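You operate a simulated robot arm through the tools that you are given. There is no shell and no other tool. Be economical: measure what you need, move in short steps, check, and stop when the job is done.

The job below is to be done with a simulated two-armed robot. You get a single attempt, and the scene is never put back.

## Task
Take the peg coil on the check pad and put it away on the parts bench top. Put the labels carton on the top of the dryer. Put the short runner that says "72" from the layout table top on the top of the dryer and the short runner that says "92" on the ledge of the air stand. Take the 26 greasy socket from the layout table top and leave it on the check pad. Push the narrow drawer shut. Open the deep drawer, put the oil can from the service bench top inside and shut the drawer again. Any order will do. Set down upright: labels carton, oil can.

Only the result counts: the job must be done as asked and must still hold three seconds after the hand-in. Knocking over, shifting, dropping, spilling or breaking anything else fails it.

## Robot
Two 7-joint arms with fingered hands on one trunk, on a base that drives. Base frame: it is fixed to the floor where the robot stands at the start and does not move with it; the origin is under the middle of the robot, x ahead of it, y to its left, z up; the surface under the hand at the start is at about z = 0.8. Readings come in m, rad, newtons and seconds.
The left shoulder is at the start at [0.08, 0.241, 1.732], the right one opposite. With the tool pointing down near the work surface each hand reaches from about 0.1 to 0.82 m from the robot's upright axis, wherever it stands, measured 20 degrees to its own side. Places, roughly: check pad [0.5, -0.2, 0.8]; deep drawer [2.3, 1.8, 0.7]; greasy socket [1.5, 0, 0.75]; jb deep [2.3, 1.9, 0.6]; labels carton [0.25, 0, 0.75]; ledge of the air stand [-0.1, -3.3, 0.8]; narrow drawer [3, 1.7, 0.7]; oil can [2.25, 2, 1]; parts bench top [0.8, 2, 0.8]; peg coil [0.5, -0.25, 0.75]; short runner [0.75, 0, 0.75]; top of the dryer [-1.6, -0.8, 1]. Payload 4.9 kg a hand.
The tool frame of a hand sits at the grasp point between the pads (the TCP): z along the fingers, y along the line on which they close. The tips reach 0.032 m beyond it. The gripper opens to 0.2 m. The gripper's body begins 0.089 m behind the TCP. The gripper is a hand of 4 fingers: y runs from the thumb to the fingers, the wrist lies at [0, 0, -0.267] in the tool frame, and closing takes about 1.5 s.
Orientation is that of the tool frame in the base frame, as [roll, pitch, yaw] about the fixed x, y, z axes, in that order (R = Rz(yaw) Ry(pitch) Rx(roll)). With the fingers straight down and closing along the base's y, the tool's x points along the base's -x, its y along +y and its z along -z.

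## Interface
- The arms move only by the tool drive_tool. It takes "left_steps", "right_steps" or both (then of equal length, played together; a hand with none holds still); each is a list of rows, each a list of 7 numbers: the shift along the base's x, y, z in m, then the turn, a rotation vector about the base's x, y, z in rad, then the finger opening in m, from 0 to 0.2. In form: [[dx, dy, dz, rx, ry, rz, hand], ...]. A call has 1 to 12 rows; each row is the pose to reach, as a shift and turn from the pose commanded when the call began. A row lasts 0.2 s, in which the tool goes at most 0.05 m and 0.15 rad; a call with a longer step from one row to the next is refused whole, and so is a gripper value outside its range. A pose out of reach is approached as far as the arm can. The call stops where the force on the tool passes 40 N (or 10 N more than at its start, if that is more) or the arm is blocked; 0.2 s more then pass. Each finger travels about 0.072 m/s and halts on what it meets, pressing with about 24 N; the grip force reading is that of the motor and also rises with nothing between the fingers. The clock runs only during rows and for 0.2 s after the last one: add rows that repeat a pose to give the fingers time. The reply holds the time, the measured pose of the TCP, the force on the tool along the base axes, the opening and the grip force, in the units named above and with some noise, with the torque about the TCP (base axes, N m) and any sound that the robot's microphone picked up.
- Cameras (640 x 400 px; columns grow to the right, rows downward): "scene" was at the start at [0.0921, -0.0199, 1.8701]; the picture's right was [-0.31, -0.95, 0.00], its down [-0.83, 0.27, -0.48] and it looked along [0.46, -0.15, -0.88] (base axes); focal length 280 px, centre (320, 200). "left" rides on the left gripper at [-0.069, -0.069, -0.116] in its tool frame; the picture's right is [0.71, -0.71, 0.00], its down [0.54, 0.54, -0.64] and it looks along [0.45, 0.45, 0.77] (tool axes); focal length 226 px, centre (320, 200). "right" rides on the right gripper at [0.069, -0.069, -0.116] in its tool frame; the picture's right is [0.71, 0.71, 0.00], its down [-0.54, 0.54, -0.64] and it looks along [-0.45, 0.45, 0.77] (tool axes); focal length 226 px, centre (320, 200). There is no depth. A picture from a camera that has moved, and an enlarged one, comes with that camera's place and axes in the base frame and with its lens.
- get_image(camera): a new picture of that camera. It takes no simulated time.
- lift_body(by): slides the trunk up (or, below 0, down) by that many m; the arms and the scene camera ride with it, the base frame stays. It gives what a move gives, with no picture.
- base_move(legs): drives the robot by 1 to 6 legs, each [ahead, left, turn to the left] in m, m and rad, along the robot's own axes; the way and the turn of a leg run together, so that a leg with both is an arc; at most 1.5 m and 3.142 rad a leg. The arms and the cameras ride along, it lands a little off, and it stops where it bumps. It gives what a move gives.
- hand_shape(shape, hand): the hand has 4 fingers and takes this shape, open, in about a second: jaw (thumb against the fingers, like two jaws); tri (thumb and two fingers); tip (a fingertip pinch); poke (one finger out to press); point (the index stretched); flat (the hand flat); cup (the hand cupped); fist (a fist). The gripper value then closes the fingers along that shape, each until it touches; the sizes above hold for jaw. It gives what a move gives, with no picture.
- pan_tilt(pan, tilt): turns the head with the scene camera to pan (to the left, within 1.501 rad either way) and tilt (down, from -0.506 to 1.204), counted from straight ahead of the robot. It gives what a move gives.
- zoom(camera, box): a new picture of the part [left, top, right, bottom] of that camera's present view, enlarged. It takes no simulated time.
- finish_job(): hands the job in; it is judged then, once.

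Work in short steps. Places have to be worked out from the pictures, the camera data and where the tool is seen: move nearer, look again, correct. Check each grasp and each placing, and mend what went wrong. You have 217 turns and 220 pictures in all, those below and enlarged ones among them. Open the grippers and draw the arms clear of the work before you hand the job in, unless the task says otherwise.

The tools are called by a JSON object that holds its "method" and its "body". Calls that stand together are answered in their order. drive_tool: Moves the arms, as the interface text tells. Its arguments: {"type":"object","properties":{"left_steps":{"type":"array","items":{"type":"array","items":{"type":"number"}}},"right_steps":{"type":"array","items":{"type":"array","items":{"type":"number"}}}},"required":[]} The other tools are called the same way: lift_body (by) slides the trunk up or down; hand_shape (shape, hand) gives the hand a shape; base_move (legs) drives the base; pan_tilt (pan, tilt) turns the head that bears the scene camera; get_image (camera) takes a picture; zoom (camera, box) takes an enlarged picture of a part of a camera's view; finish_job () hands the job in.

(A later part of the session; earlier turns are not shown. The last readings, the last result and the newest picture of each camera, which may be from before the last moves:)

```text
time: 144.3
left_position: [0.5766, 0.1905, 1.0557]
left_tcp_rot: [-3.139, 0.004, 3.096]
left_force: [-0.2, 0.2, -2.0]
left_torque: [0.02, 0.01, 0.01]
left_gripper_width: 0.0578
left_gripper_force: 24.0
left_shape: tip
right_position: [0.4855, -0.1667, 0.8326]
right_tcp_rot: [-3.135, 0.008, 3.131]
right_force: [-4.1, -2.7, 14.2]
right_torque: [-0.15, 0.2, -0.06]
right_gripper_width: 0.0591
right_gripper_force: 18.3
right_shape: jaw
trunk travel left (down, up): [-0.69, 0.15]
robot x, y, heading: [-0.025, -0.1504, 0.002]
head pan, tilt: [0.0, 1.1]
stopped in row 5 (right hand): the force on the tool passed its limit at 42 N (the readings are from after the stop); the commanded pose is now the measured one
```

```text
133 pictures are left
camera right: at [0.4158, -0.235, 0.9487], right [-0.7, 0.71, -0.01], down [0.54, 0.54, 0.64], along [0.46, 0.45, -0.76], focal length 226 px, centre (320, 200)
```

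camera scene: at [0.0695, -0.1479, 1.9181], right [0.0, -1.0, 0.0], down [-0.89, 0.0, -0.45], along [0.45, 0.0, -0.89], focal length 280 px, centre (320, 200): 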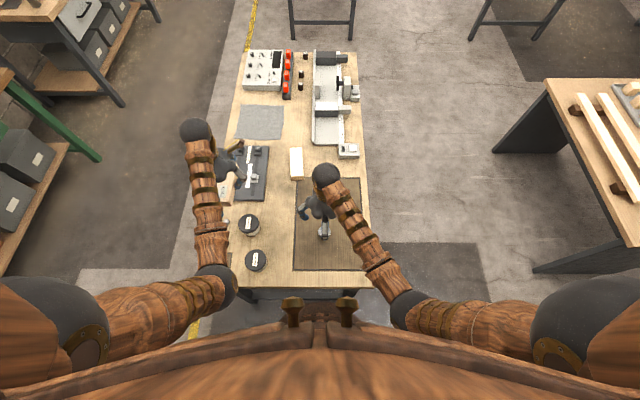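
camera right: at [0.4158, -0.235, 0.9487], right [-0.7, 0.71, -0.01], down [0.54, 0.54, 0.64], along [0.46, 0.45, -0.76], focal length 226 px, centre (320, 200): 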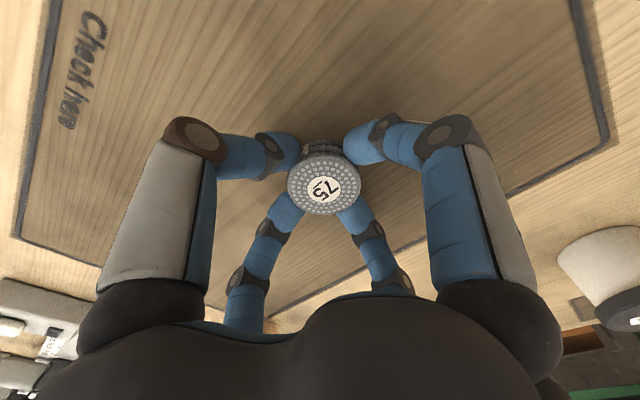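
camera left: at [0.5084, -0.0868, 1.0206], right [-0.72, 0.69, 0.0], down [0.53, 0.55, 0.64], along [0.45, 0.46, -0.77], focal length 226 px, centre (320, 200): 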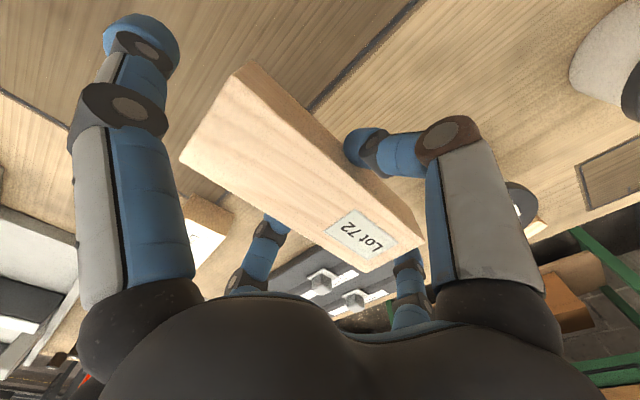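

The tips touched the pad; I raise 4 mm and finish closing, then lift.

{"method": "drive_tool", "body": {"right_steps": [[-0.002, 0, 0.004, 0, 0, 0, 0.04], [-0.002, 0, 0.005, 0, 0, 0, 0.02], [-0.002, 0, 0.005, 0, 0, 0, 0.02], [-0.002, 0, 0.005, 0, 0, 0, 0.02], [-0.002, 0, 0.005, 0, 0, 0, 0.02], [-0.002, 0, 0.03, 0, 0, 0, 0.02], [-0.002, 0, 0.07, 0, 0, 0, 0.02], [-0.002, 0, 0.11, 0, 0, 0, 0.02]]}}

{"method": "get_image", "body": {"camera": "right"}}

```text
time: 146.1
left_position: [0.578, 0.1931, 1.0542]
left_tcp_rot: [3.141, 0.002, 3.096]
left_force: [-0.1, -0.3, -0.7]
left_torque: [0.04, 0.01, 0.02]
left_gripper_width: 0.0581
left_gripper_force: 24.0
left_shape: tip
right_position: [0.4838, -0.168, 0.9419]
right_tcp_rot: [-3.138, 0.002, 3.133]
right_force: [0.1, 0.0, -1.2]
right_torque: [0.0, -0.04, -0.01]
right_gripper_width: 0.0518
right_gripper_force: 24.2
right_shape: jaw
trunk travel left (down, up): [-0.69, 0.15]
robot x, y, heading: [-0.0286, -0.1474, 0.0]
head pan, tilt: [0.0, 1.1]
```

```text
132 pictures are left
camera right: at [0.4146, -0.236, 1.0594], right [-0.7, 0.71, -0.01], down [0.54, 0.54, 0.64], along [0.46, 0.45, -0.77], focal length 226 px, centre (320, 200)
```

right: 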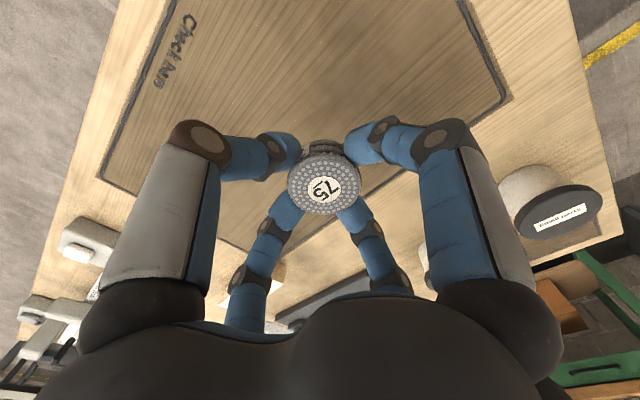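

Coil held. I raise it outward, lift the trunk, and drive round to the dryer with runner 72.

{"method": "drive_tool", "body": {"right_steps": [[0, -0.03, 0.03, 0, 0, 0, 0.02], [0.01, -0.07, 0.05, 0, 0, 0, 0.02], [0.02, -0.11, 0.07, 0, 0, 0, 0.02], [0.03, -0.15, 0.09, 0, 0, 0, 0.02], [0.03, -0.18, 0.11, 0, 0, 0, 0.02]]}}

{"method": "lift_body", "body": {"by": 0.15}}

{"method": "base_move", "body": {"legs": [[-0.35, 0, 0], [0, -0.35, 0], [0, 0, -3.1416]]}}

{"method": "pan_tilt", "body": {"pan": 0.0, "tilt": 0.8}}

{"method": "get_image", "body": {"camera": "scene"}}

```text
time: 147.3
left_position: [0.5783, 0.1913, 1.0554]
left_tcp_rot: [-3.141, 0.002, 3.097]
left_force: [0.1, -0.1, -2.1]
left_torque: [0.03, -0.01, 0.02]
left_gripper_width: 0.058
left_gripper_force: 23.9
left_shape: tip
right_position: [0.5132, -0.3487, 1.0495]
right_tcp_rot: [-3.137, 0.003, 3.137]
right_force: [0.2, 0.5, -1.4]
right_torque: [0.06, -0.03, 0.0]
right_gripper_width: 0.0514
right_gripper_force: 23.8
right_shape: jaw
trunk travel left (down, up): [-0.69, 0.15]
robot x, y, heading: [-0.0221, -0.1481, 0.006]
head pan, tilt: [0.0, 1.1]
```

```text
time: 149.0
left_position: [0.5787, 0.1931, 1.205]
left_tcp_rot: [3.141, 0.003, 3.096]
left_force: [0.2, -0.5, -1.5]
left_torque: [-0.01, 0.0, -0.02]
left_gripper_width: 0.0578
left_gripper_force: 23.8
left_shape: tip
right_position: [0.5156, -0.3487, 1.2004]
right_tcp_rot: [-3.138, 0.003, 3.133]
right_force: [-1.2, -0.4, -1.9]
right_torque: [-0.01, -0.01, 0.0]
right_gripper_width: 0.0514
right_gripper_force: 24.0
right_shape: jaw
trunk travel left (down, up): [-0.84, 0.0]
robot x, y, heading: [-0.0276, -0.1504, 0.007]
head pan, tilt: [0.0, 1.1]
```

```text
refused: -3.1416 is not a number from -3.14159 to 3.14159
```

```text
time: 149.8
left_position: [0.5789, 0.192, 1.2036]
left_tcp_rot: [-3.14, 0.002, 3.097]
left_force: [-0.2, -0.9, -1.6]
left_torque: [0.01, 0.01, -0.01]
left_gripper_width: 0.058
left_gripper_force: 24.2
left_shape: tip
right_position: [0.5142, -0.3479, 1.2008]
right_tcp_rot: [-3.139, 0.002, 3.133]
right_force: [0.2, 0.6, -1.7]
right_torque: [0.0, -0.01, 0.01]
right_gripper_width: 0.0514
right_gripper_force: 23.8
right_shape: jaw
trunk travel left (down, up): [-0.84, 0.0]
robot x, y, heading: [-0.0197, -0.1494, 0.011]
head pan, tilt: [0.0, 0.799]
```

```text
131 pictures are left
camera scene: at [0.0871, -0.1497, 2.0898], right [0.0, -1.0, 0.0], down [-0.72, 0.0, -0.7], along [0.7, 0.0, -0.72], focal length 280 px, centre (320, 200)
```

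scene: 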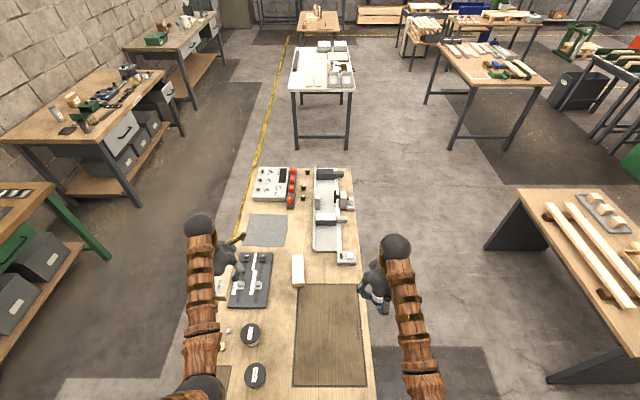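

The turn was out of range by rounding; I resend it.

{"method": "base_move", "body": {"legs": [[-0.35, 0, 0], [0, -0.35, 0], [0, 0, -3.14]]}}

{"method": "get_image", "body": {"camera": "scene"}}

```text
time: 161.2
left_position: [-0.9465, -0.8871, 1.2052]
left_tcp_rot: [-3.141, 0.0, 0.028]
left_force: [0.0, 0.1, -1.1]
left_torque: [0.03, 0.02, 0.01]
left_gripper_width: 0.0576
left_gripper_force: 23.8
left_shape: tip
right_position: [-0.923, -0.3439, 1.2008]
right_tcp_rot: [-3.138, 0.003, 0.064]
right_force: [0.0, -0.1, -1.9]
right_torque: [0.01, 0.02, -0.01]
right_gripper_width: 0.0513
right_gripper_force: 24.3
right_shape: jaw
trunk travel left (down, up): [-0.84, 0.0]
robot x, y, heading: [-0.3701, -0.5029, -3.066]
head pan, tilt: [0.0, 0.799]
```

```text
130 pictures are left
camera scene: at [-0.4823, -0.5101, 2.0898], right [-0.08, 1.0, 0.0], down [0.71, 0.06, -0.7], along [-0.69, -0.05, -0.72], focal length 280 px, centre (320, 200)
```

scene: 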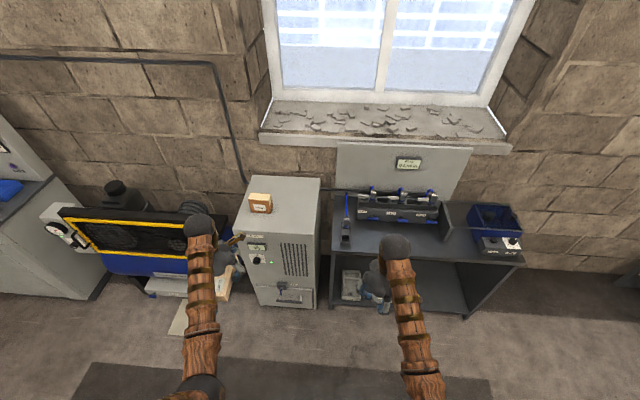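

Carton still stands. I square up and drive in.

{"method": "base_move", "body": {"legs": [[0, 0, -0.075], [0.43, -0.06, 0]]}}

{"method": "pan_tilt", "body": {"pan": 0.2, "tilt": 1.0}}

{"method": "get_image", "body": {"camera": "scene"}}

```text
time: 164.3
left_position: [-1.4091, -0.7852, 1.2051]
left_tcp_rot: [3.14, 0.004, -0.048]
left_force: [0.6, -0.2, -0.5]
left_torque: [0.03, 0.03, 0.0]
left_gripper_width: 0.0576
left_gripper_force: 24.0
left_shape: tip
right_position: [-1.342, -0.2448, 1.2024]
right_tcp_rot: [-3.14, 0.007, -0.013]
right_force: [0.0, -0.6, -1.0]
right_torque: [0.0, 0.07, -0.01]
right_gripper_width: 0.0511
right_gripper_force: 24.3
right_shape: jaw
trunk travel left (down, up): [-0.84, 0.0]
robot x, y, heading: [-0.8082, -0.4446, -3.138]
head pan, tilt: [0.0, 0.799]
```

```text
time: 165.1
left_position: [-1.4104, -0.7837, 1.2037]
left_tcp_rot: [-3.141, 0.001, -0.049]
left_force: [0.4, 0.3, -0.5]
left_torque: [0.02, 0.05, 0.03]
left_gripper_width: 0.0574
left_gripper_force: 23.7
left_shape: tip
right_position: [-1.3446, -0.2452, 1.202]
right_tcp_rot: [-3.137, 0.005, -0.009]
right_force: [0.1, -0.4, -2.9]
right_torque: [-0.01, 0.0, 0.01]
right_gripper_width: 0.0514
right_gripper_force: 23.9
right_shape: jaw
trunk travel left (down, up): [-0.84, 0.0]
robot x, y, heading: [-0.8066, -0.4424, -3.146]
head pan, tilt: [0.201, 1.0]
```

```text
129 pictures are left
camera scene: at [-0.9054, -0.4577, 2.0749], right [-0.2, 0.98, 0.0], down [0.82, 0.17, -0.54], along [-0.53, -0.11, -0.84], focal length 280 px, centre (320, 200)
```

scene: 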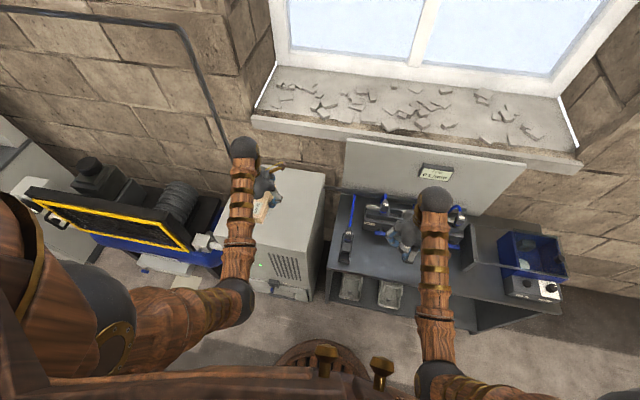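

I bring runner 72 over the right half of the dryer top.

{"method": "drive_tool", "body": {"left_steps": [[-0.02, 0.02, 0, 0, 0, 0.02, 0.02], [-0.05, 0.04, 0, 0, 0, 0.04, 0.02], [-0.08, 0.06, 0, 0, 0, 0.05, 0.02], [-0.09, 0.07, -0.04, 0, 0, 0.05, 0.02], [-0.09, 0.07, -0.08, 0, 0, 0.05, 0.02], [-0.09, 0.07, -0.12, 0, 0, 0.05, 0.02], [-0.09, 0.07, -0.16, 0, 0, 0.05, 0.02]]}}

{"method": "get_image", "body": {"camera": "left"}}

{"method": "zoom", "body": {"camera": "scene", "box": [180, 130, 340, 250]}}

```text
time: 166.7
left_position: [-1.5041, -0.7127, 1.0458]
left_tcp_rot: [-3.141, 0.001, 0.001]
left_force: [-0.5, 0.3, -2.2]
left_torque: [-0.01, -0.02, 0.02]
left_gripper_width: 0.0576
left_gripper_force: 23.8
left_shape: tip
right_position: [-1.3468, -0.2443, 1.1995]
right_tcp_rot: [-3.138, 0.003, -0.012]
right_force: [-0.5, 0.2, -1.7]
right_torque: [0.02, -0.02, 0.02]
right_gripper_width: 0.0511
right_gripper_force: 23.5
right_shape: jaw
trunk travel left (down, up): [-0.84, 0.0]
robot x, y, heading: [-0.8059, -0.4418, -3.134]
head pan, tilt: [0.201, 1.0]
```

```text
128 pictures are left
camera left: at [-1.5721, -0.6451, 1.1623], right [0.71, 0.71, 0.0], down [0.54, -0.54, 0.64], along [0.45, -0.45, -0.77], focal length 226 px, centre (320, 200)
```

left: 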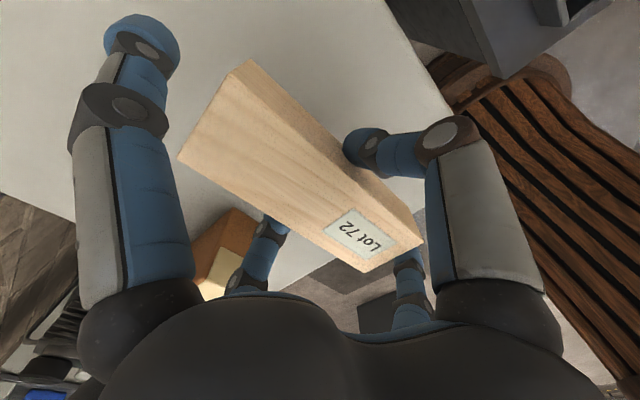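

```text
3.33 times, centred on (260, 190) of scene
camera zoom: at [-0.9091, -0.4571, 2.0747], right [-0.2, 0.98, 0.0], down [0.82, 0.17, -0.54], along [-0.53, -0.11, -0.84], focal length 932 px, centre (520, 233)
```

zoom: 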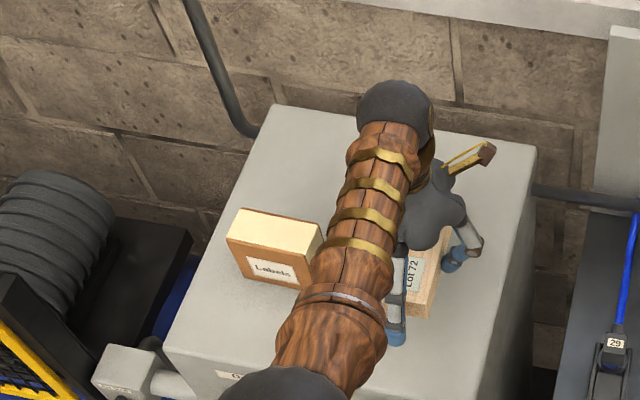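

Good spot, clear of the carton. I lower to contact.

{"method": "drive_tool", "body": {"left_steps": [[0, 0, -0.03, 0, 0, 0, 0.02], [0, 0, -0.05, 0, 0, 0, 0.02], [0, 0, -0.056, 0, 0, 0, 0.02], [0, 0, -0.06, 0, 0, 0, 0.02], [0, 0, -0.063, 0, 0, 0, 0.02], [0, 0, -0.063, 0, 0, 0, 0.02]]}}

```text
time: 168.1
left_position: [-1.5005, -0.7143, 0.9832]
left_tcp_rot: [3.141, 0.002, 0.002]
left_force: [0.5, -1.3, -1.2]
left_torque: [0.02, 0.0, -0.01]
left_gripper_width: 0.0579
left_gripper_force: 24.1
left_shape: tip
right_position: [-1.3458, -0.2434, 1.2007]
right_tcp_rot: [-3.139, 0.002, -0.012]
right_force: [-0.2, -0.6, -2.0]
right_torque: [0.01, 0.02, 0.01]
right_gripper_width: 0.0513
right_gripper_force: 24.0
right_shape: jaw
trunk travel left (down, up): [-0.84, 0.0]
robot x, y, heading: [-0.8068, -0.439, -3.136]
head pan, tilt: [0.201, 1.0]
```

{"method": "drive_tool", "body": {"left_steps": [[0, 0, -0.003, 0, 0, 0, 0.02], [0, 0, -0.006, 0, 0, 0, 0.02], [0, 0, -0.009, 0, 0, 0, 0.02], [0, 0, -0.009, 0, 0, 0, 0.02]]}}

```text
time: 168.9
left_position: [-1.5031, -0.7112, 0.9802]
left_tcp_rot: [-3.14, 0.008, 0.002]
left_force: [11.6, 2.4, 33.0]
left_torque: [0.54, -0.48, -0.34]
left_gripper_width: 0.0602
left_gripper_force: 24.6
left_shape: tip
right_position: [-1.3431, -0.2431, 1.2018]
right_tcp_rot: [-3.136, 0.009, -0.011]
right_force: [0.5, -0.7, -2.6]
right_torque: [0.01, -0.01, 0.06]
right_gripper_width: 0.0512
right_gripper_force: 24.2
right_shape: jaw
trunk travel left (down, up): [-0.84, 0.0]
robot x, y, heading: [-0.8083, -0.4433, -3.135]
head pan, tilt: [0.201, 1.0]
stopped in row 4 (left hand): the force on the tool passed its limit at 42 N (the readings are from after the stop); the commanded pose is now the measured one
```

Contact. I ease 3 mm, open to 0.1, and rise.

{"method": "drive_tool", "body": {"left_steps": [[0, 0, 0.003, 0, 0, 0, 0.02], [0, 0, 0.003, 0, 0, 0, 0.07], [0, 0, 0.003, 0, 0, 0, 0.1], [0, 0, 0.003, 0, 0, 0, 0.1], [0, 0, 0.003, 0, 0, 0, 0.1], [0, 0, 0.03, 0, 0, 0, 0.1], [0, 0, 0.07, 0, 0, 0, 0.1], [0, 0, 0.11, 0, 0, 0, 0.1], [0, 0, 0.15, 0, 0, 0, 0.1], [0, 0, 0.19, 0, 0, 0, 0.1], [0, 0, 0.23, 0, 0, 0, 0.1]]}}

{"method": "get_image", "body": {"camera": "left"}}

{"method": "get_image", "body": {"camera": "scene"}}

```text
time: 171.3
left_position: [-1.5033, -0.7125, 1.208]
left_tcp_rot: [-3.142, 0.004, 0.002]
left_force: [0.0, 0.4, 0.0]
left_torque: [-0.01, 0.03, -0.01]
left_gripper_width: 0.0997
left_gripper_force: 0.1
left_shape: tip
right_position: [-1.3452, -0.2449, 1.2003]
right_tcp_rot: [-3.139, 0.006, -0.01]
right_force: [0.5, 0.5, -2.1]
right_torque: [0.03, 0.02, 0.01]
right_gripper_width: 0.051
right_gripper_force: 24.1
right_shape: jaw
trunk travel left (down, up): [-0.84, 0.0]
robot x, y, heading: [-0.8092, -0.446, -3.141]
head pan, tilt: [0.201, 1.0]
```

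```text
126 pictures are left
camera left: at [-1.5736, -0.6446, 1.3241], right [0.71, 0.71, 0.0], down [0.54, -0.54, 0.64], along [0.45, -0.45, -0.77], focal length 226 px, centre (320, 200)
```

left: 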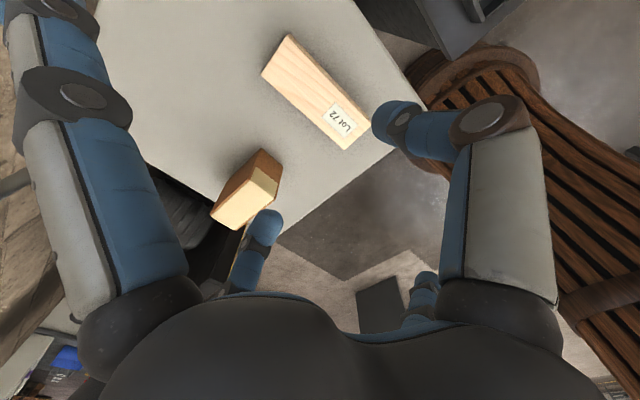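

```text
125 pictures are left
camera scene: at [-0.9058, -0.4563, 2.0747], right [-0.2, 0.98, 0.0], down [0.82, 0.17, -0.54], along [-0.53, -0.11, -0.84], focal length 280 px, centre (320, 200)
```

scene: 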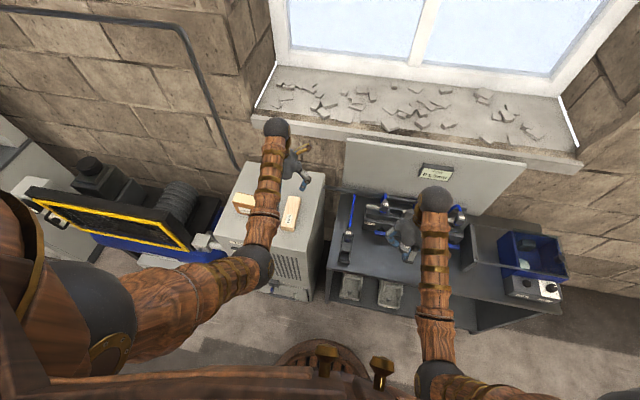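

Carton and runner 72 both rest on the dryer. Next the coil goes to the parts bench: back off, turn to face +y, drive along the free lane.

{"method": "base_move", "body": {"legs": [[-0.5, 0, 0], [0, 0, -1.57], [1.3, 0, 0]]}}

{"method": "pan_tilt", "body": {"pan": -0.5, "tilt": 0.6}}

{"method": "get_image", "body": {"camera": "scene"}}

```text
time: 184.2
left_position: [-0.5751, 1.5668, 1.2075]
left_tcp_rot: [-3.141, 0.004, -1.576]
left_force: [0.1, -0.2, 1.1]
left_torque: [0.0, 0.01, -0.01]
left_gripper_width: 0.0996
left_gripper_force: 0.0
left_shape: tip
right_position: [-0.1091, 1.4015, 1.2016]
right_tcp_rot: [-3.139, 0.004, -1.591]
right_force: [-0.3, 0.2, -2.4]
right_torque: [0.0, 0.01, -0.01]
right_gripper_width: 0.0509
right_gripper_force: 23.3
right_shape: jaw
trunk travel left (down, up): [-0.84, 0.0]
robot x, y, heading: [-0.3127, 0.8672, 1.563]
head pan, tilt: [0.201, 1.0]
```

```text
time: 185.2
left_position: [-0.5767, 1.5674, 1.2071]
left_tcp_rot: [-3.141, 0.005, -1.579]
left_force: [0.5, -0.1, -0.1]
left_torque: [0.01, -0.03, 0.01]
left_gripper_width: 0.0996
left_gripper_force: 0.1
left_shape: tip
right_position: [-0.1075, 1.4034, 1.2005]
right_tcp_rot: [-3.137, 0.003, -1.591]
right_force: [0.3, 0.1, -0.8]
right_torque: [0.01, -0.02, -0.01]
right_gripper_width: 0.0508
right_gripper_force: 23.9
right_shape: jaw
trunk travel left (down, up): [-0.84, 0.0]
robot x, y, heading: [-0.3118, 0.8652, 1.571]
head pan, tilt: [-0.499, 0.6]
```

```text
124 pictures are left
camera scene: at [-0.2688, 0.9759, 2.1066], right [0.88, -0.48, 0.0], down [-0.27, -0.5, -0.82], along [0.4, 0.72, -0.57], focal length 280 px, centre (320, 200)
```

scene: 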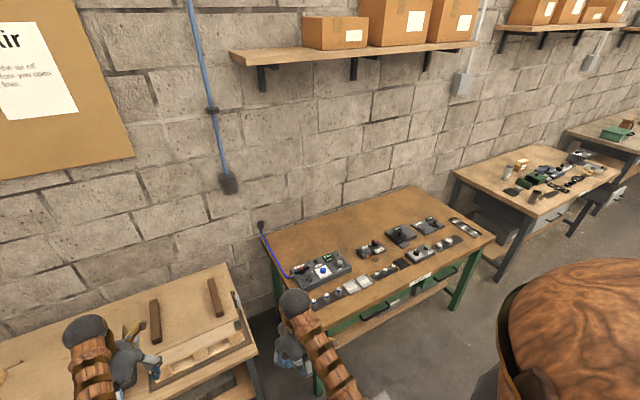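

The parts bench has free space on its rear half. I drive nearer for a better look.

{"method": "base_move", "body": {"legs": [[0, -0.72, 0], [0.3, 0, 0]]}}

{"method": "pan_tilt", "body": {"pan": -0.1, "tilt": 0.8}}

{"method": "get_image", "body": {"camera": "scene"}}

```text
time: 190.9
left_position: [0.1682, 1.8608, 1.2097]
left_tcp_rot: [3.14, 0.006, -1.594]
left_force: [-0.2, 0.4, -0.4]
left_torque: [0.07, -0.01, -0.01]
left_gripper_width: 0.0995
left_gripper_force: 0.0
left_shape: tip
right_position: [0.6328, 1.6898, 1.2024]
right_tcp_rot: [-3.14, 0.007, -1.606]
right_force: [-0.2, 0.4, -1.5]
right_torque: [0.01, -0.01, -0.01]
right_gripper_width: 0.051
right_gripper_force: 24.1
right_shape: jaw
trunk travel left (down, up): [-0.84, 0.0]
robot x, y, heading: [0.4173, 1.1582, 1.549]
head pan, tilt: [-0.499, 0.6]
```

```text
time: 191.7
left_position: [0.1675, 1.8648, 1.2065]
left_tcp_rot: [-3.14, 0.005, -1.595]
left_force: [0.3, -0.5, -0.1]
left_torque: [-0.01, 0.04, 0.02]
left_gripper_width: 0.0996
left_gripper_force: 0.1
left_shape: tip
right_position: [0.6326, 1.692, 1.1992]
right_tcp_rot: [-3.139, 0.003, -1.608]
right_force: [-0.1, 0.7, -1.5]
right_torque: [0.0, -0.01, 0.0]
right_gripper_width: 0.0509
right_gripper_force: 24.1
right_shape: jaw
trunk travel left (down, up): [-0.84, 0.0]
robot x, y, heading: [0.4204, 1.1595, 1.548]
head pan, tilt: [-0.099, 0.799]
```

```text
123 pictures are left
camera scene: at [0.4304, 1.2723, 2.0898], right [0.99, -0.12, 0.0], down [-0.09, -0.71, -0.7], along [0.09, 0.69, -0.72], focal length 280 px, centre (320, 200)
```

scene: 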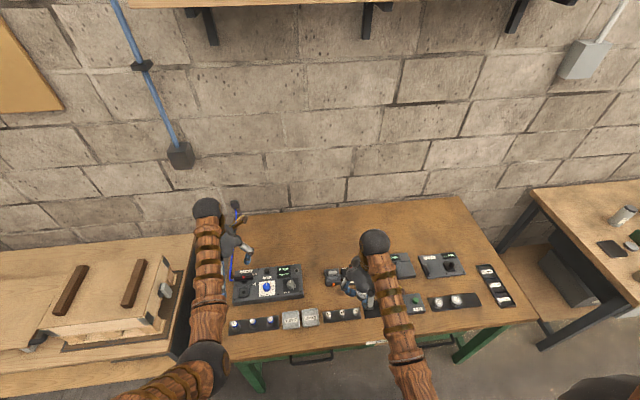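

Target spot: free rear area around (0.55, 2.13). I move 0.2 m closer and lower the trunk.

{"method": "base_move", "body": {"legs": [[0.2, 0, 0.02]]}}

{"method": "lift_body", "body": {"by": -0.2}}

{"method": "get_image", "body": {"camera": "scene"}}

```text
time: 193.3
left_position: [0.1607, 2.0588, 1.2088]
left_tcp_rot: [3.141, 0.006, -1.579]
left_force: [-0.9, -0.4, -0.4]
left_torque: [0.07, 0.02, 0.0]
left_gripper_width: 0.0994
left_gripper_force: 0.1
left_shape: tip
right_position: [0.6271, 1.8935, 1.2031]
right_tcp_rot: [-3.14, 0.007, -1.591]
right_force: [-0.1, -0.5, -2.0]
right_torque: [0.06, 0.02, 0.02]
right_gripper_width: 0.0513
right_gripper_force: 23.9
right_shape: jaw
trunk travel left (down, up): [-0.84, 0.0]
robot x, y, heading: [0.4221, 1.361, 1.558]
head pan, tilt: [-0.099, 0.799]
```

```text
time: 195.5
left_position: [0.1605, 2.0623, 1.0067]
left_tcp_rot: [-3.14, 0.004, -1.58]
left_force: [0.8, 0.2, 0.3]
left_torque: [-0.02, 0.0, -0.02]
left_gripper_width: 0.0997
left_gripper_force: 0.1
left_shape: tip
right_position: [0.6265, 1.898, 1.0]
right_tcp_rot: [-3.138, 0.004, -1.593]
right_force: [0.7, -0.1, -1.8]
right_torque: [0.02, -0.04, 0.0]
right_gripper_width: 0.0508
right_gripper_force: 23.7
right_shape: jaw
trunk travel left (down, up): [-0.64, 0.2]
robot x, y, heading: [0.4218, 1.3619, 1.562]
head pan, tilt: [-0.099, 0.799]
```

```text
122 pictures are left
camera scene: at [0.4317, 1.4738, 1.8899], right [0.99, -0.11, 0.0], down [-0.08, -0.71, -0.7], along [0.07, 0.69, -0.72], focal length 280 px, centre (320, 200)
```

scene: 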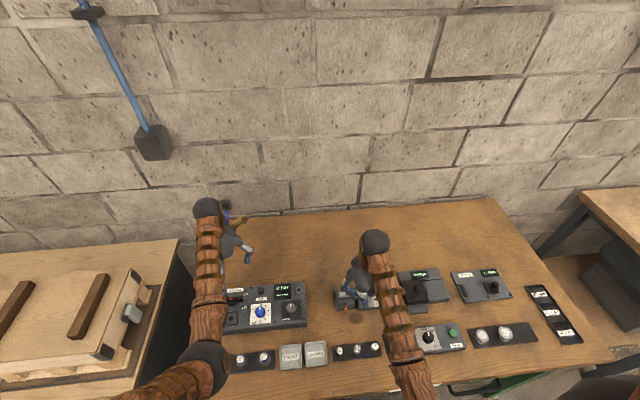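

I extend the right hand to (0.54, 2.13) above the free area.

{"method": "drive_tool", "body": {"right_steps": [[-0.012, 0.033, 0, 0, 0, 0, 0.02], [-0.024, 0.066, 0, 0, 0, 0, 0.02], [-0.036, 0.1, 0, 0, 0, 0, 0.02], [-0.05, 0.135, 0, 0, 0, 0, 0.02], [-0.064, 0.17, 0, 0, 0, 0, 0.02], [-0.076, 0.2, 0, 0, 0, 0, 0.02], [-0.086, 0.23, -0.02, 0, 0, 0, 0.02], [-0.086, 0.23, -0.06, 0, 0, 0, 0.02]]}}

{"method": "get_image", "body": {"camera": "right"}}

{"method": "get_image", "body": {"camera": "scene"}}

```text
time: 197.3
left_position: [0.1598, 2.0637, 1.0059]
left_tcp_rot: [3.141, 0.004, -1.578]
left_force: [0.6, 0.2, -0.9]
left_torque: [-0.02, -0.03, 0.02]
left_gripper_width: 0.0995
left_gripper_force: 0.0
left_shape: tip
right_position: [0.5425, 2.1281, 0.9389]
right_tcp_rot: [-3.137, 0.002, -1.59]
right_force: [-0.4, 0.1, -1.3]
right_torque: [-0.03, 0.01, 0.02]
right_gripper_width: 0.0512
right_gripper_force: 24.3
right_shape: jaw
trunk travel left (down, up): [-0.64, 0.2]
robot x, y, heading: [0.4249, 1.3612, 1.568]
head pan, tilt: [-0.099, 0.799]
```

```text
121 pictures are left
camera right: at [0.6098, 2.0577, 1.0558], right [-0.72, -0.69, 0.0], down [-0.53, 0.55, 0.64], along [-0.44, 0.47, -0.77], focal length 226 px, centre (320, 200)
```

right: 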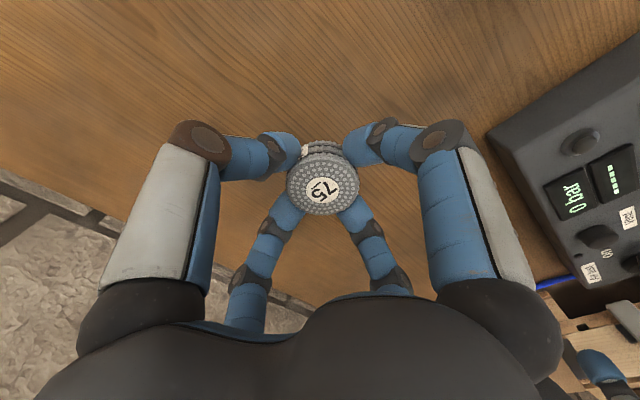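

```text
120 pictures are left
camera scene: at [0.4318, 1.475, 1.8898], right [0.99, -0.11, 0.0], down [-0.08, -0.71, -0.7], along [0.07, 0.69, -0.72], focal length 280 px, centre (320, 200)
```

scene: 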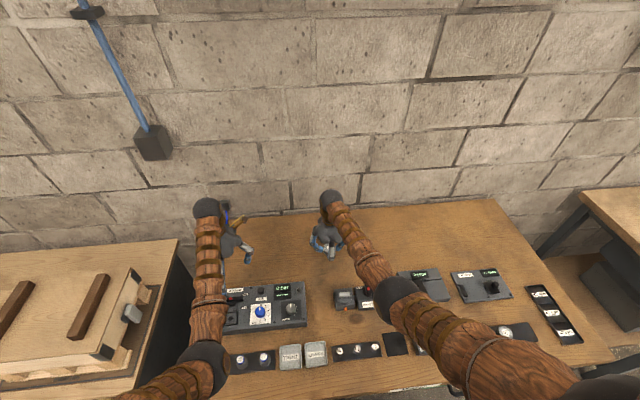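

Area is clear. I lower to contact in small steps.

{"method": "drive_tool", "body": {"right_steps": [[0, 0, -0.03, 0, 0, 0, 0.02], [0, 0, -0.06, 0, 0, 0, 0.02], [0, 0, -0.075, 0, 0, 0, 0.02], [0, 0, -0.08, 0, 0, 0, 0.02], [0, 0, -0.085, 0, 0, 0, 0.02], [0, 0, -0.09, 0, 0, 0, 0.02], [0, 0, -0.095, 0, 0, 0, 0.02], [0, 0, -0.099, 0, 0, 0, 0.02]]}}

{"method": "get_image", "body": {"camera": "right"}}

```text
time: 198.3
left_position: [0.1605, 2.0592, 1.0085]
left_tcp_rot: [3.14, 0.008, -1.581]
left_force: [-0.3, -0.3, -0.6]
left_torque: [-0.05, -0.01, 0.02]
left_gripper_width: 0.0996
left_gripper_force: 0.1
left_shape: tip
right_position: [0.5406, 2.1337, 0.8704]
right_tcp_rot: [-3.14, 0.017, -1.594]
right_force: [0.4, -14.6, 39.9]
right_torque: [-0.97, -0.26, -0.14]
right_gripper_width: 0.0523
right_gripper_force: 23.6
right_shape: jaw
trunk travel left (down, up): [-0.64, 0.2]
robot x, y, heading: [0.4209, 1.3625, 1.563]
head pan, tilt: [-0.099, 0.799]
stopped in row 5 (right hand): the force on the tool passed its limit at 52 N (the readings are from after the stop); the commanded pose is now the measured one
```

```text
119 pictures are left
camera right: at [0.6088, 2.0614, 0.987], right [-0.72, -0.69, -0.01], down [-0.53, 0.54, 0.65], along [-0.44, 0.48, -0.76], focal length 226 px, centre (320, 200)
```

right: 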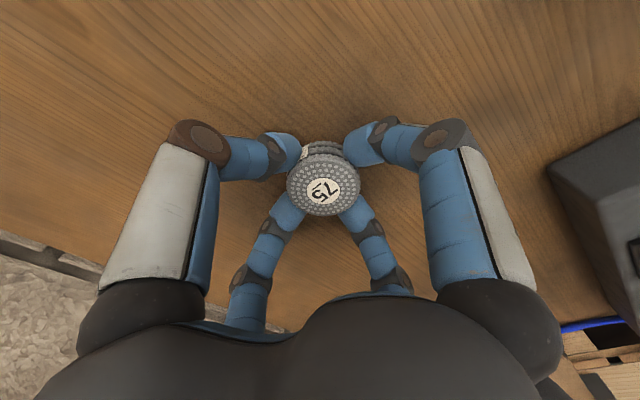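

Contact (bench top ≈0.83). I ease up 3 mm, open and rise.

{"method": "drive_tool", "body": {"right_steps": [[0, 0, 0.003, 0, 0, 0, 0.02], [0, 0, 0.003, 0, 0, 0, 0.06], [0, 0, 0.003, 0, 0, 0, 0.1], [0, 0, 0.003, 0, 0, 0, 0.1], [0, 0, 0.003, 0, 0, 0, 0.1], [0, 0, 0.03, 0, 0, 0, 0.1], [0, 0, 0.07, 0, 0, 0, 0.1], [0, 0, 0.11, 0, 0, 0, 0.1], [0, -0.02, 0.15, 0, 0, 0, 0.1], [0, -0.05, 0.18, 0, 0, 0, 0.1], [0.02, -0.09, 0.2, 0, 0, 0, 0.1], [0.04, -0.13, 0.2, 0, 0, 0, 0.1]]}}

{"method": "get_image", "body": {"camera": "scene"}}

{"method": "get_image", "body": {"camera": "right"}}

```text
time: 200.9
left_position: [0.1614, 2.0614, 1.0076]
left_tcp_rot: [-3.14, 0.005, -1.579]
left_force: [0.1, 0.8, -0.1]
left_torque: [0.03, 0.02, -0.02]
left_gripper_width: 0.0995
left_gripper_force: 0.0
left_shape: tip
right_position: [0.5823, 2.0018, 1.0672]
right_tcp_rot: [-3.14, 0.014, -1.593]
right_force: [-0.2, -0.2, 0.2]
right_torque: [0.01, 0.0, 0.0]
right_gripper_width: 0.0998
right_gripper_force: 0.1
right_shape: jaw
trunk travel left (down, up): [-0.64, 0.2]
robot x, y, heading: [0.4202, 1.3601, 1.559]
head pan, tilt: [-0.099, 0.799]
```

```text
118 pictures are left
camera scene: at [0.4331, 1.4712, 1.8901], right [0.99, -0.11, 0.0], down [-0.08, -0.71, -0.7], along [0.07, 0.69, -0.72], focal length 280 px, centre (320, 200)
```

scene: 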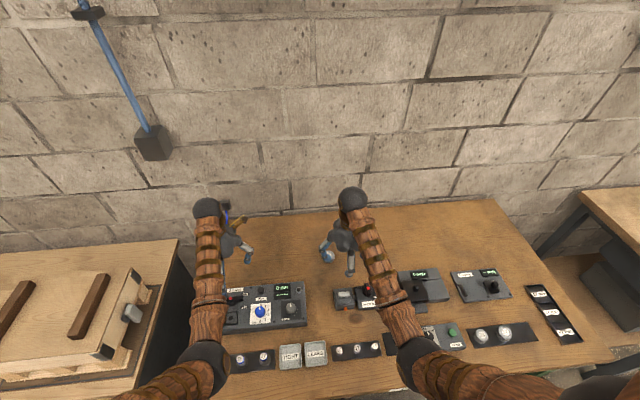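

```text
117 pictures are left
camera right: at [0.6495, 1.9299, 1.1833], right [-0.72, -0.69, -0.01], down [-0.53, 0.54, 0.65], along [-0.44, 0.48, -0.76], focal length 226 px, centre (320, 200)
```

right: 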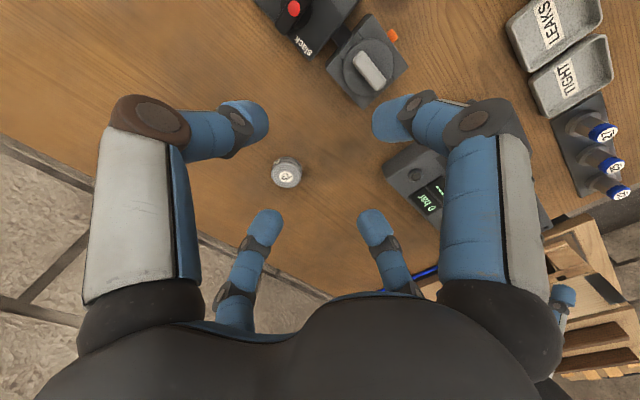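

Coil is set on the parts bench. I back off and drive right to the service bench.

{"method": "base_move", "body": {"legs": [[-0.38, 0, 0], [0, -1.3, 0]]}}

{"method": "pan_tilt", "body": {"pan": -0.35, "tilt": 0.75}}

{"method": "get_image", "body": {"camera": "scene"}}

```text
time: 209.4
left_position: [1.4564, 1.6669, 1.0065]
left_tcp_rot: [-3.141, 0.004, -1.592]
left_force: [0.3, -0.1, 0.5]
left_torque: [-0.01, -0.02, -0.02]
left_gripper_width: 0.0996
left_gripper_force: 0.0
left_shape: tip
right_position: [1.875, 1.6013, 1.0652]
right_tcp_rot: [-3.138, 0.014, -1.608]
right_force: [-0.2, -0.7, -0.8]
right_torque: [0.0, 0.03, -0.04]
right_gripper_width: 0.0996
right_gripper_force: 0.1
right_shape: jaw
trunk travel left (down, up): [-0.64, 0.2]
robot x, y, heading: [1.7079, 0.9641, 1.548]
head pan, tilt: [-0.099, 0.799]
```

```text
time: 210.2
left_position: [1.4562, 1.6657, 1.0071]
left_tcp_rot: [3.141, 0.005, -1.595]
left_force: [0.0, 0.1, 0.2]
left_torque: [-0.02, 0.01, -0.02]
left_gripper_width: 0.0998
left_gripper_force: 0.0
left_shape: tip
right_position: [1.877, 1.6016, 1.0655]
right_tcp_rot: [-3.139, 0.015, -1.606]
right_force: [-0.2, 0.6, -0.9]
right_torque: [0.03, 0.01, -0.03]
right_gripper_width: 0.0996
right_gripper_force: 0.1
right_shape: jaw
trunk travel left (down, up): [-0.64, 0.2]
robot x, y, heading: [1.7103, 0.965, 1.549]
head pan, tilt: [-0.351, 0.75]
```

```text
116 pictures are left
camera scene: at [1.7409, 1.0707, 1.8938], right [0.93, -0.36, 0.0], down [-0.25, -0.64, -0.73], along [0.27, 0.68, -0.68], focal length 280 px, centre (320, 200)
```

scene: 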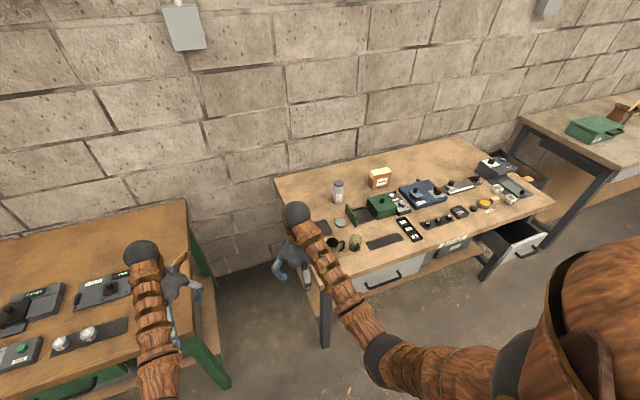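

{"method": "zoom", "body": {"camera": "scene", "box": [260, 140, 420, 300]}}

{"method": "zoom", "body": {"camera": "scene", "box": [380, 140, 560, 300]}}

```text
2.50 times, centred on (340, 220) of scene
camera zoom: at [1.7409, 1.0707, 1.8938], right [0.93, -0.36, 0.0], down [-0.25, -0.64, -0.73], along [0.27, 0.68, -0.68], focal length 699 px, centre (270, 150)
```

zoom: 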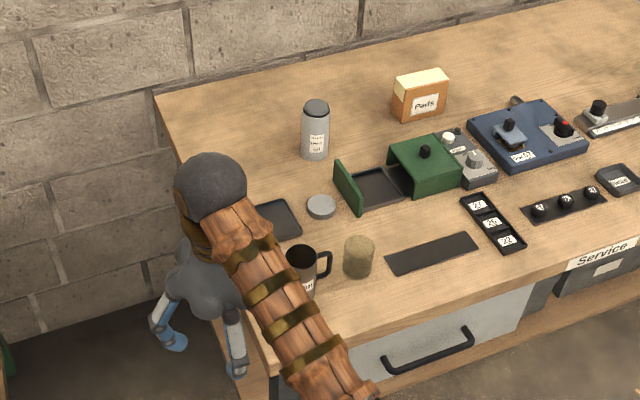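

```text
2.50 times, centred on (470, 220) of scene
camera zoom: at [1.7409, 1.0707, 1.8938], right [0.93, -0.36, 0.0], down [-0.25, -0.64, -0.73], along [0.27, 0.68, -0.68], focal length 699 px, centre (-55, 150)
```

zoom: 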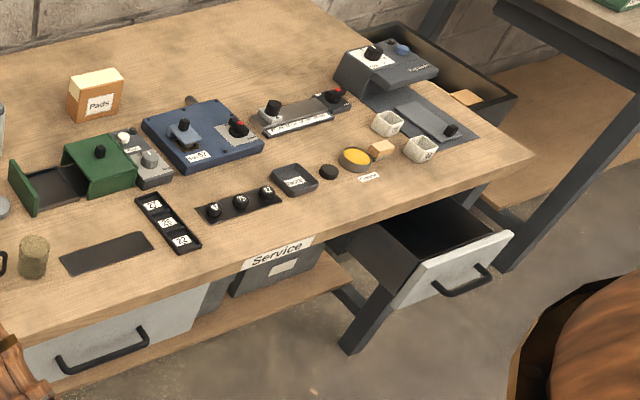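

Oil can = grey "oil" cylinder at about (2.23, 2.05). Deep drawer is at the left (closed), narrow drawer at the right (partly open). First I fetch the can with the right hand: drive to about (2.0, 1.33).

{"method": "base_move", "body": {"legs": [[0, -0.3, 0.02], [0.36, 0, 0]]}}

{"method": "pan_tilt", "body": {"pan": -0.2, "tilt": 0.85}}

{"method": "get_image", "body": {"camera": "scene"}}

{"method": "get_image", "body": {"camera": "right"}}

```text
time: 214.2
left_position: [1.7561, 2.0205, 1.0081]
left_tcp_rot: [-3.141, 0.005, -1.581]
left_force: [-0.1, -0.3, 0.0]
left_torque: [0.01, 0.0, -0.01]
left_gripper_width: 0.0995
left_gripper_force: 0.0
left_shape: tip
right_position: [2.1748, 1.9623, 1.0657]
right_tcp_rot: [-3.137, 0.015, -1.592]
right_force: [-0.8, -0.5, 0.7]
right_torque: [0.03, 0.03, -0.02]
right_gripper_width: 0.0996
right_gripper_force: 0.0
right_shape: jaw
trunk travel left (down, up): [-0.64, 0.2]
robot x, y, heading: [2.0154, 1.3221, 1.564]
head pan, tilt: [-0.351, 0.75]
```

```text
time: 214.9
left_position: [1.7543, 2.0221, 1.0066]
left_tcp_rot: [3.14, 0.004, -1.581]
left_force: [0.6, -0.1, 0.1]
left_torque: [0.0, 0.01, 0.0]
left_gripper_width: 0.0997
left_gripper_force: 0.1
left_shape: tip
right_position: [2.1751, 1.9625, 1.0653]
right_tcp_rot: [-3.139, 0.014, -1.593]
right_force: [-0.5, 0.7, -0.2]
right_torque: [-0.02, -0.02, -0.01]
right_gripper_width: 0.0997
right_gripper_force: 0.0
right_shape: jaw
trunk travel left (down, up): [-0.64, 0.2]
robot x, y, heading: [2.0154, 1.3196, 1.564]
head pan, tilt: [-0.201, 0.85]
```

```text
113 pictures are left
camera scene: at [2.0331, 1.4293, 1.8859], right [0.98, -0.21, 0.0], down [-0.16, -0.73, -0.66], along [0.14, 0.65, -0.75], focal length 280 px, centre (320, 200)
```

scene: 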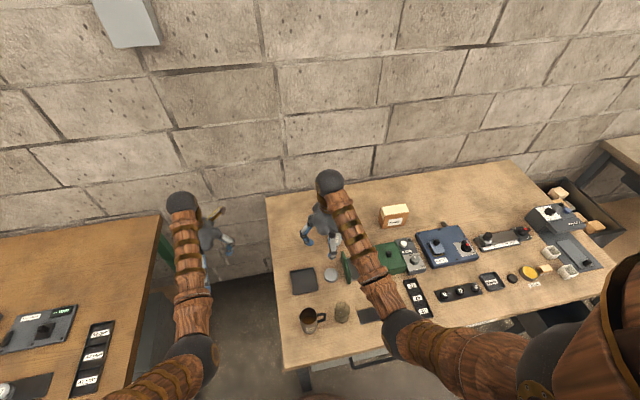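

```text
112 pictures are left
camera right: at [2.2426, 1.8909, 1.1822], right [-0.72, -0.69, -0.01], down [-0.53, 0.54, 0.65], along [-0.44, 0.48, -0.76], focal length 226 px, centre (320, 200)
```

right: 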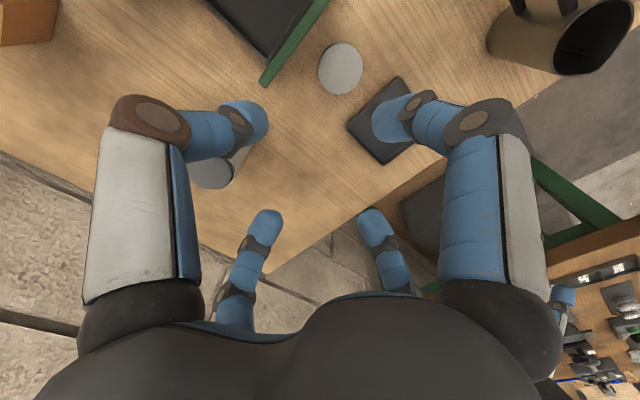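

Can top located at (2.235, 2.065, 0.988). I go up, over it, and down with fingers open 0.14.

{"method": "drive_tool", "body": {"right_steps": [[0, 0, 0.04, -0.01, 0, 0, 0.12], [0.01, 0.01, 0.08, -0.014, 0, 0, 0.14], [0.03, 0.04, 0.09, -0.014, 0, 0, 0.14], [0.05, 0.075, 0.09, -0.014, 0, 0, 0.14], [0.06, 0.102, 0.09, -0.014, 0, 0, 0.14]]}}

{"method": "get_image", "body": {"camera": "right"}}

```text
time: 216.1
left_position: [1.753, 2.0236, 1.005]
left_tcp_rot: [-3.141, 0.002, -1.582]
left_force: [-1.1, 0.0, -1.3]
left_torque: [0.0, -0.02, -0.02]
left_gripper_width: 0.0994
left_gripper_force: 0.1
left_shape: tip
right_position: [2.2341, 2.0652, 1.1537]
right_tcp_rot: [-3.137, -0.003, -1.593]
right_force: [-0.9, 0.6, 0.0]
right_torque: [-0.02, 0.03, -0.02]
right_gripper_width: 0.14
right_gripper_force: 0.0
right_shape: jaw
trunk travel left (down, up): [-0.64, 0.2]
robot x, y, heading: [2.0168, 1.3186, 1.565]
head pan, tilt: [-0.201, 0.85]
```

```text
111 pictures are left
camera right: at [2.3014, 1.9953, 1.2719], right [-0.72, -0.69, 0.0], down [-0.53, 0.55, 0.64], along [-0.44, 0.46, -0.77], focal length 226 px, centre (320, 200)
```

right: 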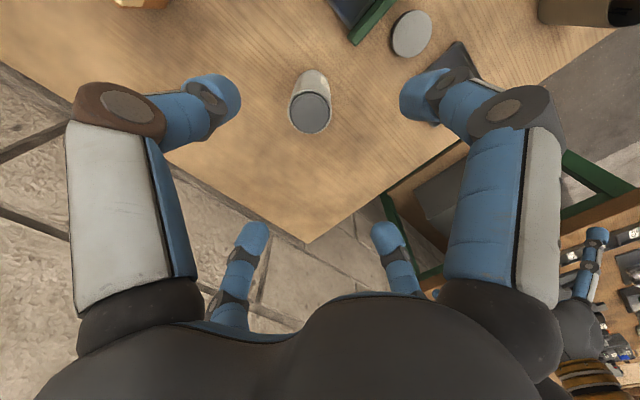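

Small correction (+10, +6 mm), then descend and grip the can near its top.

{"method": "drive_tool", "body": {"right_steps": [[0.01, 0.006, -0.04, 0, 0, 0, 0.14], [0.01, 0.006, -0.08, 0, 0, 0, 0.14], [0.01, 0.006, -0.12, 0, 0, 0, 0.14], [0.01, 0.006, -0.16, 0, 0, 0, 0.14], [0.01, 0.006, -0.2, 0, 0, 0, 0.14], [0.01, 0.006, -0.208, 0, 0, 0, 0.1], [0.01, 0.006, -0.208, 0, 0, 0, 0.04], [0.01, 0.006, -0.208, 0, 0, 0, 0.02], [0.01, 0.006, -0.208, 0, 0, 0, 0.02], [0.01, 0.006, -0.208, 0, 0, 0, 0.02], [0.01, 0.006, -0.208, 0, 0, 0, 0.02], [0.01, 0.006, -0.208, 0, 0, 0, 0.02]]}}

{"method": "get_image", "body": {"camera": "right"}}

```text
time: 218.7
left_position: [1.7555, 2.0231, 1.005]
left_tcp_rot: [3.141, 0.004, -1.581]
left_force: [0.6, -0.2, 0.1]
left_torque: [0.0, -0.01, 0.0]
left_gripper_width: 0.0996
left_gripper_force: 0.1
left_shape: tip
right_position: [2.2436, 2.0736, 0.9478]
right_tcp_rot: [-3.137, 0.0, -1.594]
right_force: [-0.3, 1.0, 0.2]
right_torque: [0.12, 0.08, 0.0]
right_gripper_width: 0.0496
right_gripper_force: 23.7
right_shape: jaw
trunk travel left (down, up): [-0.64, 0.2]
robot x, y, heading: [2.0166, 1.327, 1.567]
head pan, tilt: [-0.201, 0.85]
```

```text
110 pictures are left
camera right: at [2.3124, 2.0031, 1.0654], right [-0.72, -0.69, 0.0], down [-0.53, 0.55, 0.64], along [-0.44, 0.46, -0.77], focal length 226 px, centre (320, 200)
```

right: 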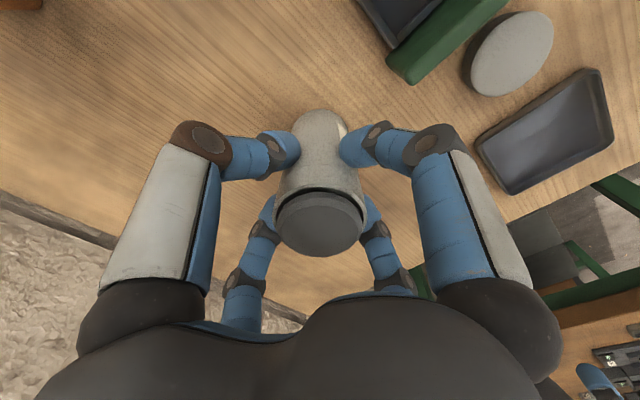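

Can gripped. I lift it and draw it back, then drive the base back.

{"method": "drive_tool", "body": {"right_steps": [[0, 0, 0.04, 0, 0, 0, 0.02], [0, 0, 0.08, 0, 0, 0, 0.02], [0, 0, 0.12, 0, 0, 0, 0.02], [0, -0.03, 0.14, 0, 0, 0, 0.02], [0, -0.07, 0.15, 0, 0, 0, 0.02], [0, -0.11, 0.15, 0, 0, 0, 0.02], [0, -0.15, 0.15, 0, 0, 0, 0.02]]}}

{"method": "base_move", "body": {"legs": [[-0.5, 0, 0], [0, -0.4, 0]]}}

{"method": "pan_tilt", "body": {"pan": 0.1, "tilt": 0.8}}

{"method": "get_image", "body": {"camera": "scene"}}

{"method": "get_image", "body": {"camera": "right"}}

```text
time: 220.3
left_position: [1.7543, 2.0228, 1.0063]
left_tcp_rot: [-3.14, 0.004, -1.582]
left_force: [0.0, 0.9, -0.4]
left_torque: [-0.03, -0.04, -0.03]
left_gripper_width: 0.0996
left_gripper_force: 0.0
left_shape: tip
right_position: [2.2473, 1.921, 1.1022]
right_tcp_rot: [-3.137, 0.001, -1.598]
right_force: [7.4, 0.8, -1.6]
right_torque: [-0.04, 0.48, -0.02]
right_gripper_width: 0.0497
right_gripper_force: 24.1
right_shape: jaw
trunk travel left (down, up): [-0.64, 0.2]
robot x, y, heading: [2.0212, 1.3225, 1.562]
head pan, tilt: [-0.201, 0.85]
```

```text
time: 225.3
left_position: [2.1468, 1.5258, 1.0059]
left_tcp_rot: [-3.14, 0.003, -1.574]
left_force: [0.4, -1.1, 0.3]
left_torque: [-0.04, -0.04, 0.01]
left_gripper_width: 0.0996
left_gripper_force: 0.0
left_shape: tip
right_position: [2.6382, 1.4262, 1.0995]
right_tcp_rot: [-3.137, 0.0, -1.588]
right_force: [0.2, -0.2, -3.6]
right_torque: [-0.01, -0.01, -0.03]
right_gripper_width: 0.0494
right_gripper_force: 23.5
right_shape: jaw
trunk travel left (down, up): [-0.64, 0.2]
robot x, y, heading: [2.4116, 0.8283, 1.571]
head pan, tilt: [-0.201, 0.85]
```

```text
time: 226.1
left_position: [2.1489, 1.5264, 1.0064]
left_tcp_rot: [3.141, 0.005, -1.574]
left_force: [0.6, -0.5, -0.3]
left_torque: [-0.02, -0.01, 0.03]
left_gripper_width: 0.0997
left_gripper_force: 0.0
left_shape: tip
right_position: [2.6402, 1.4271, 1.1007]
right_tcp_rot: [-3.14, -0.002, -1.587]
right_force: [-0.8, 0.2, -3.2]
right_torque: [0.0, 0.01, 0.0]
right_gripper_width: 0.0491
right_gripper_force: 23.9
right_shape: jaw
trunk travel left (down, up): [-0.64, 0.2]
robot x, y, heading: [2.4119, 0.8261, 1.568]
head pan, tilt: [0.099, 0.799]
```

```text
109 pictures are left
camera scene: at [2.4077, 0.9386, 1.8898], right [1.0, 0.09, 0.0], down [0.07, -0.71, -0.7], along [-0.07, 0.69, -0.72], focal length 280 px, centre (320, 200)
```

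scene: 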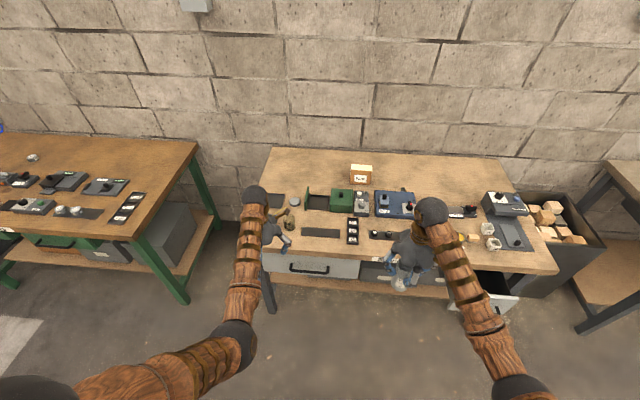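

```text
108 pictures are left
camera right: at [2.7085, 1.3566, 1.217], right [-0.72, -0.7, 0.0], down [-0.53, 0.55, 0.64], along [-0.45, 0.46, -0.77], focal length 226 px, centre (320, 200)
```

right: 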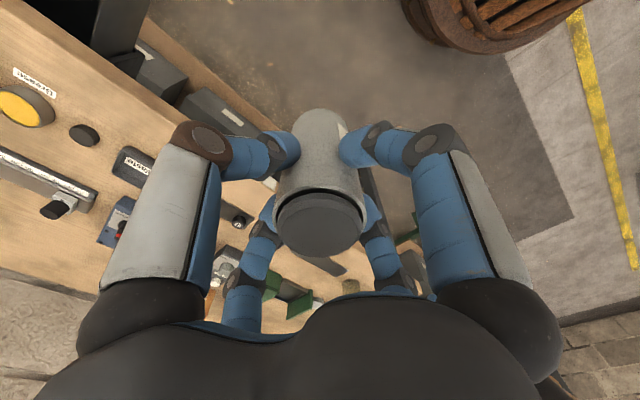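

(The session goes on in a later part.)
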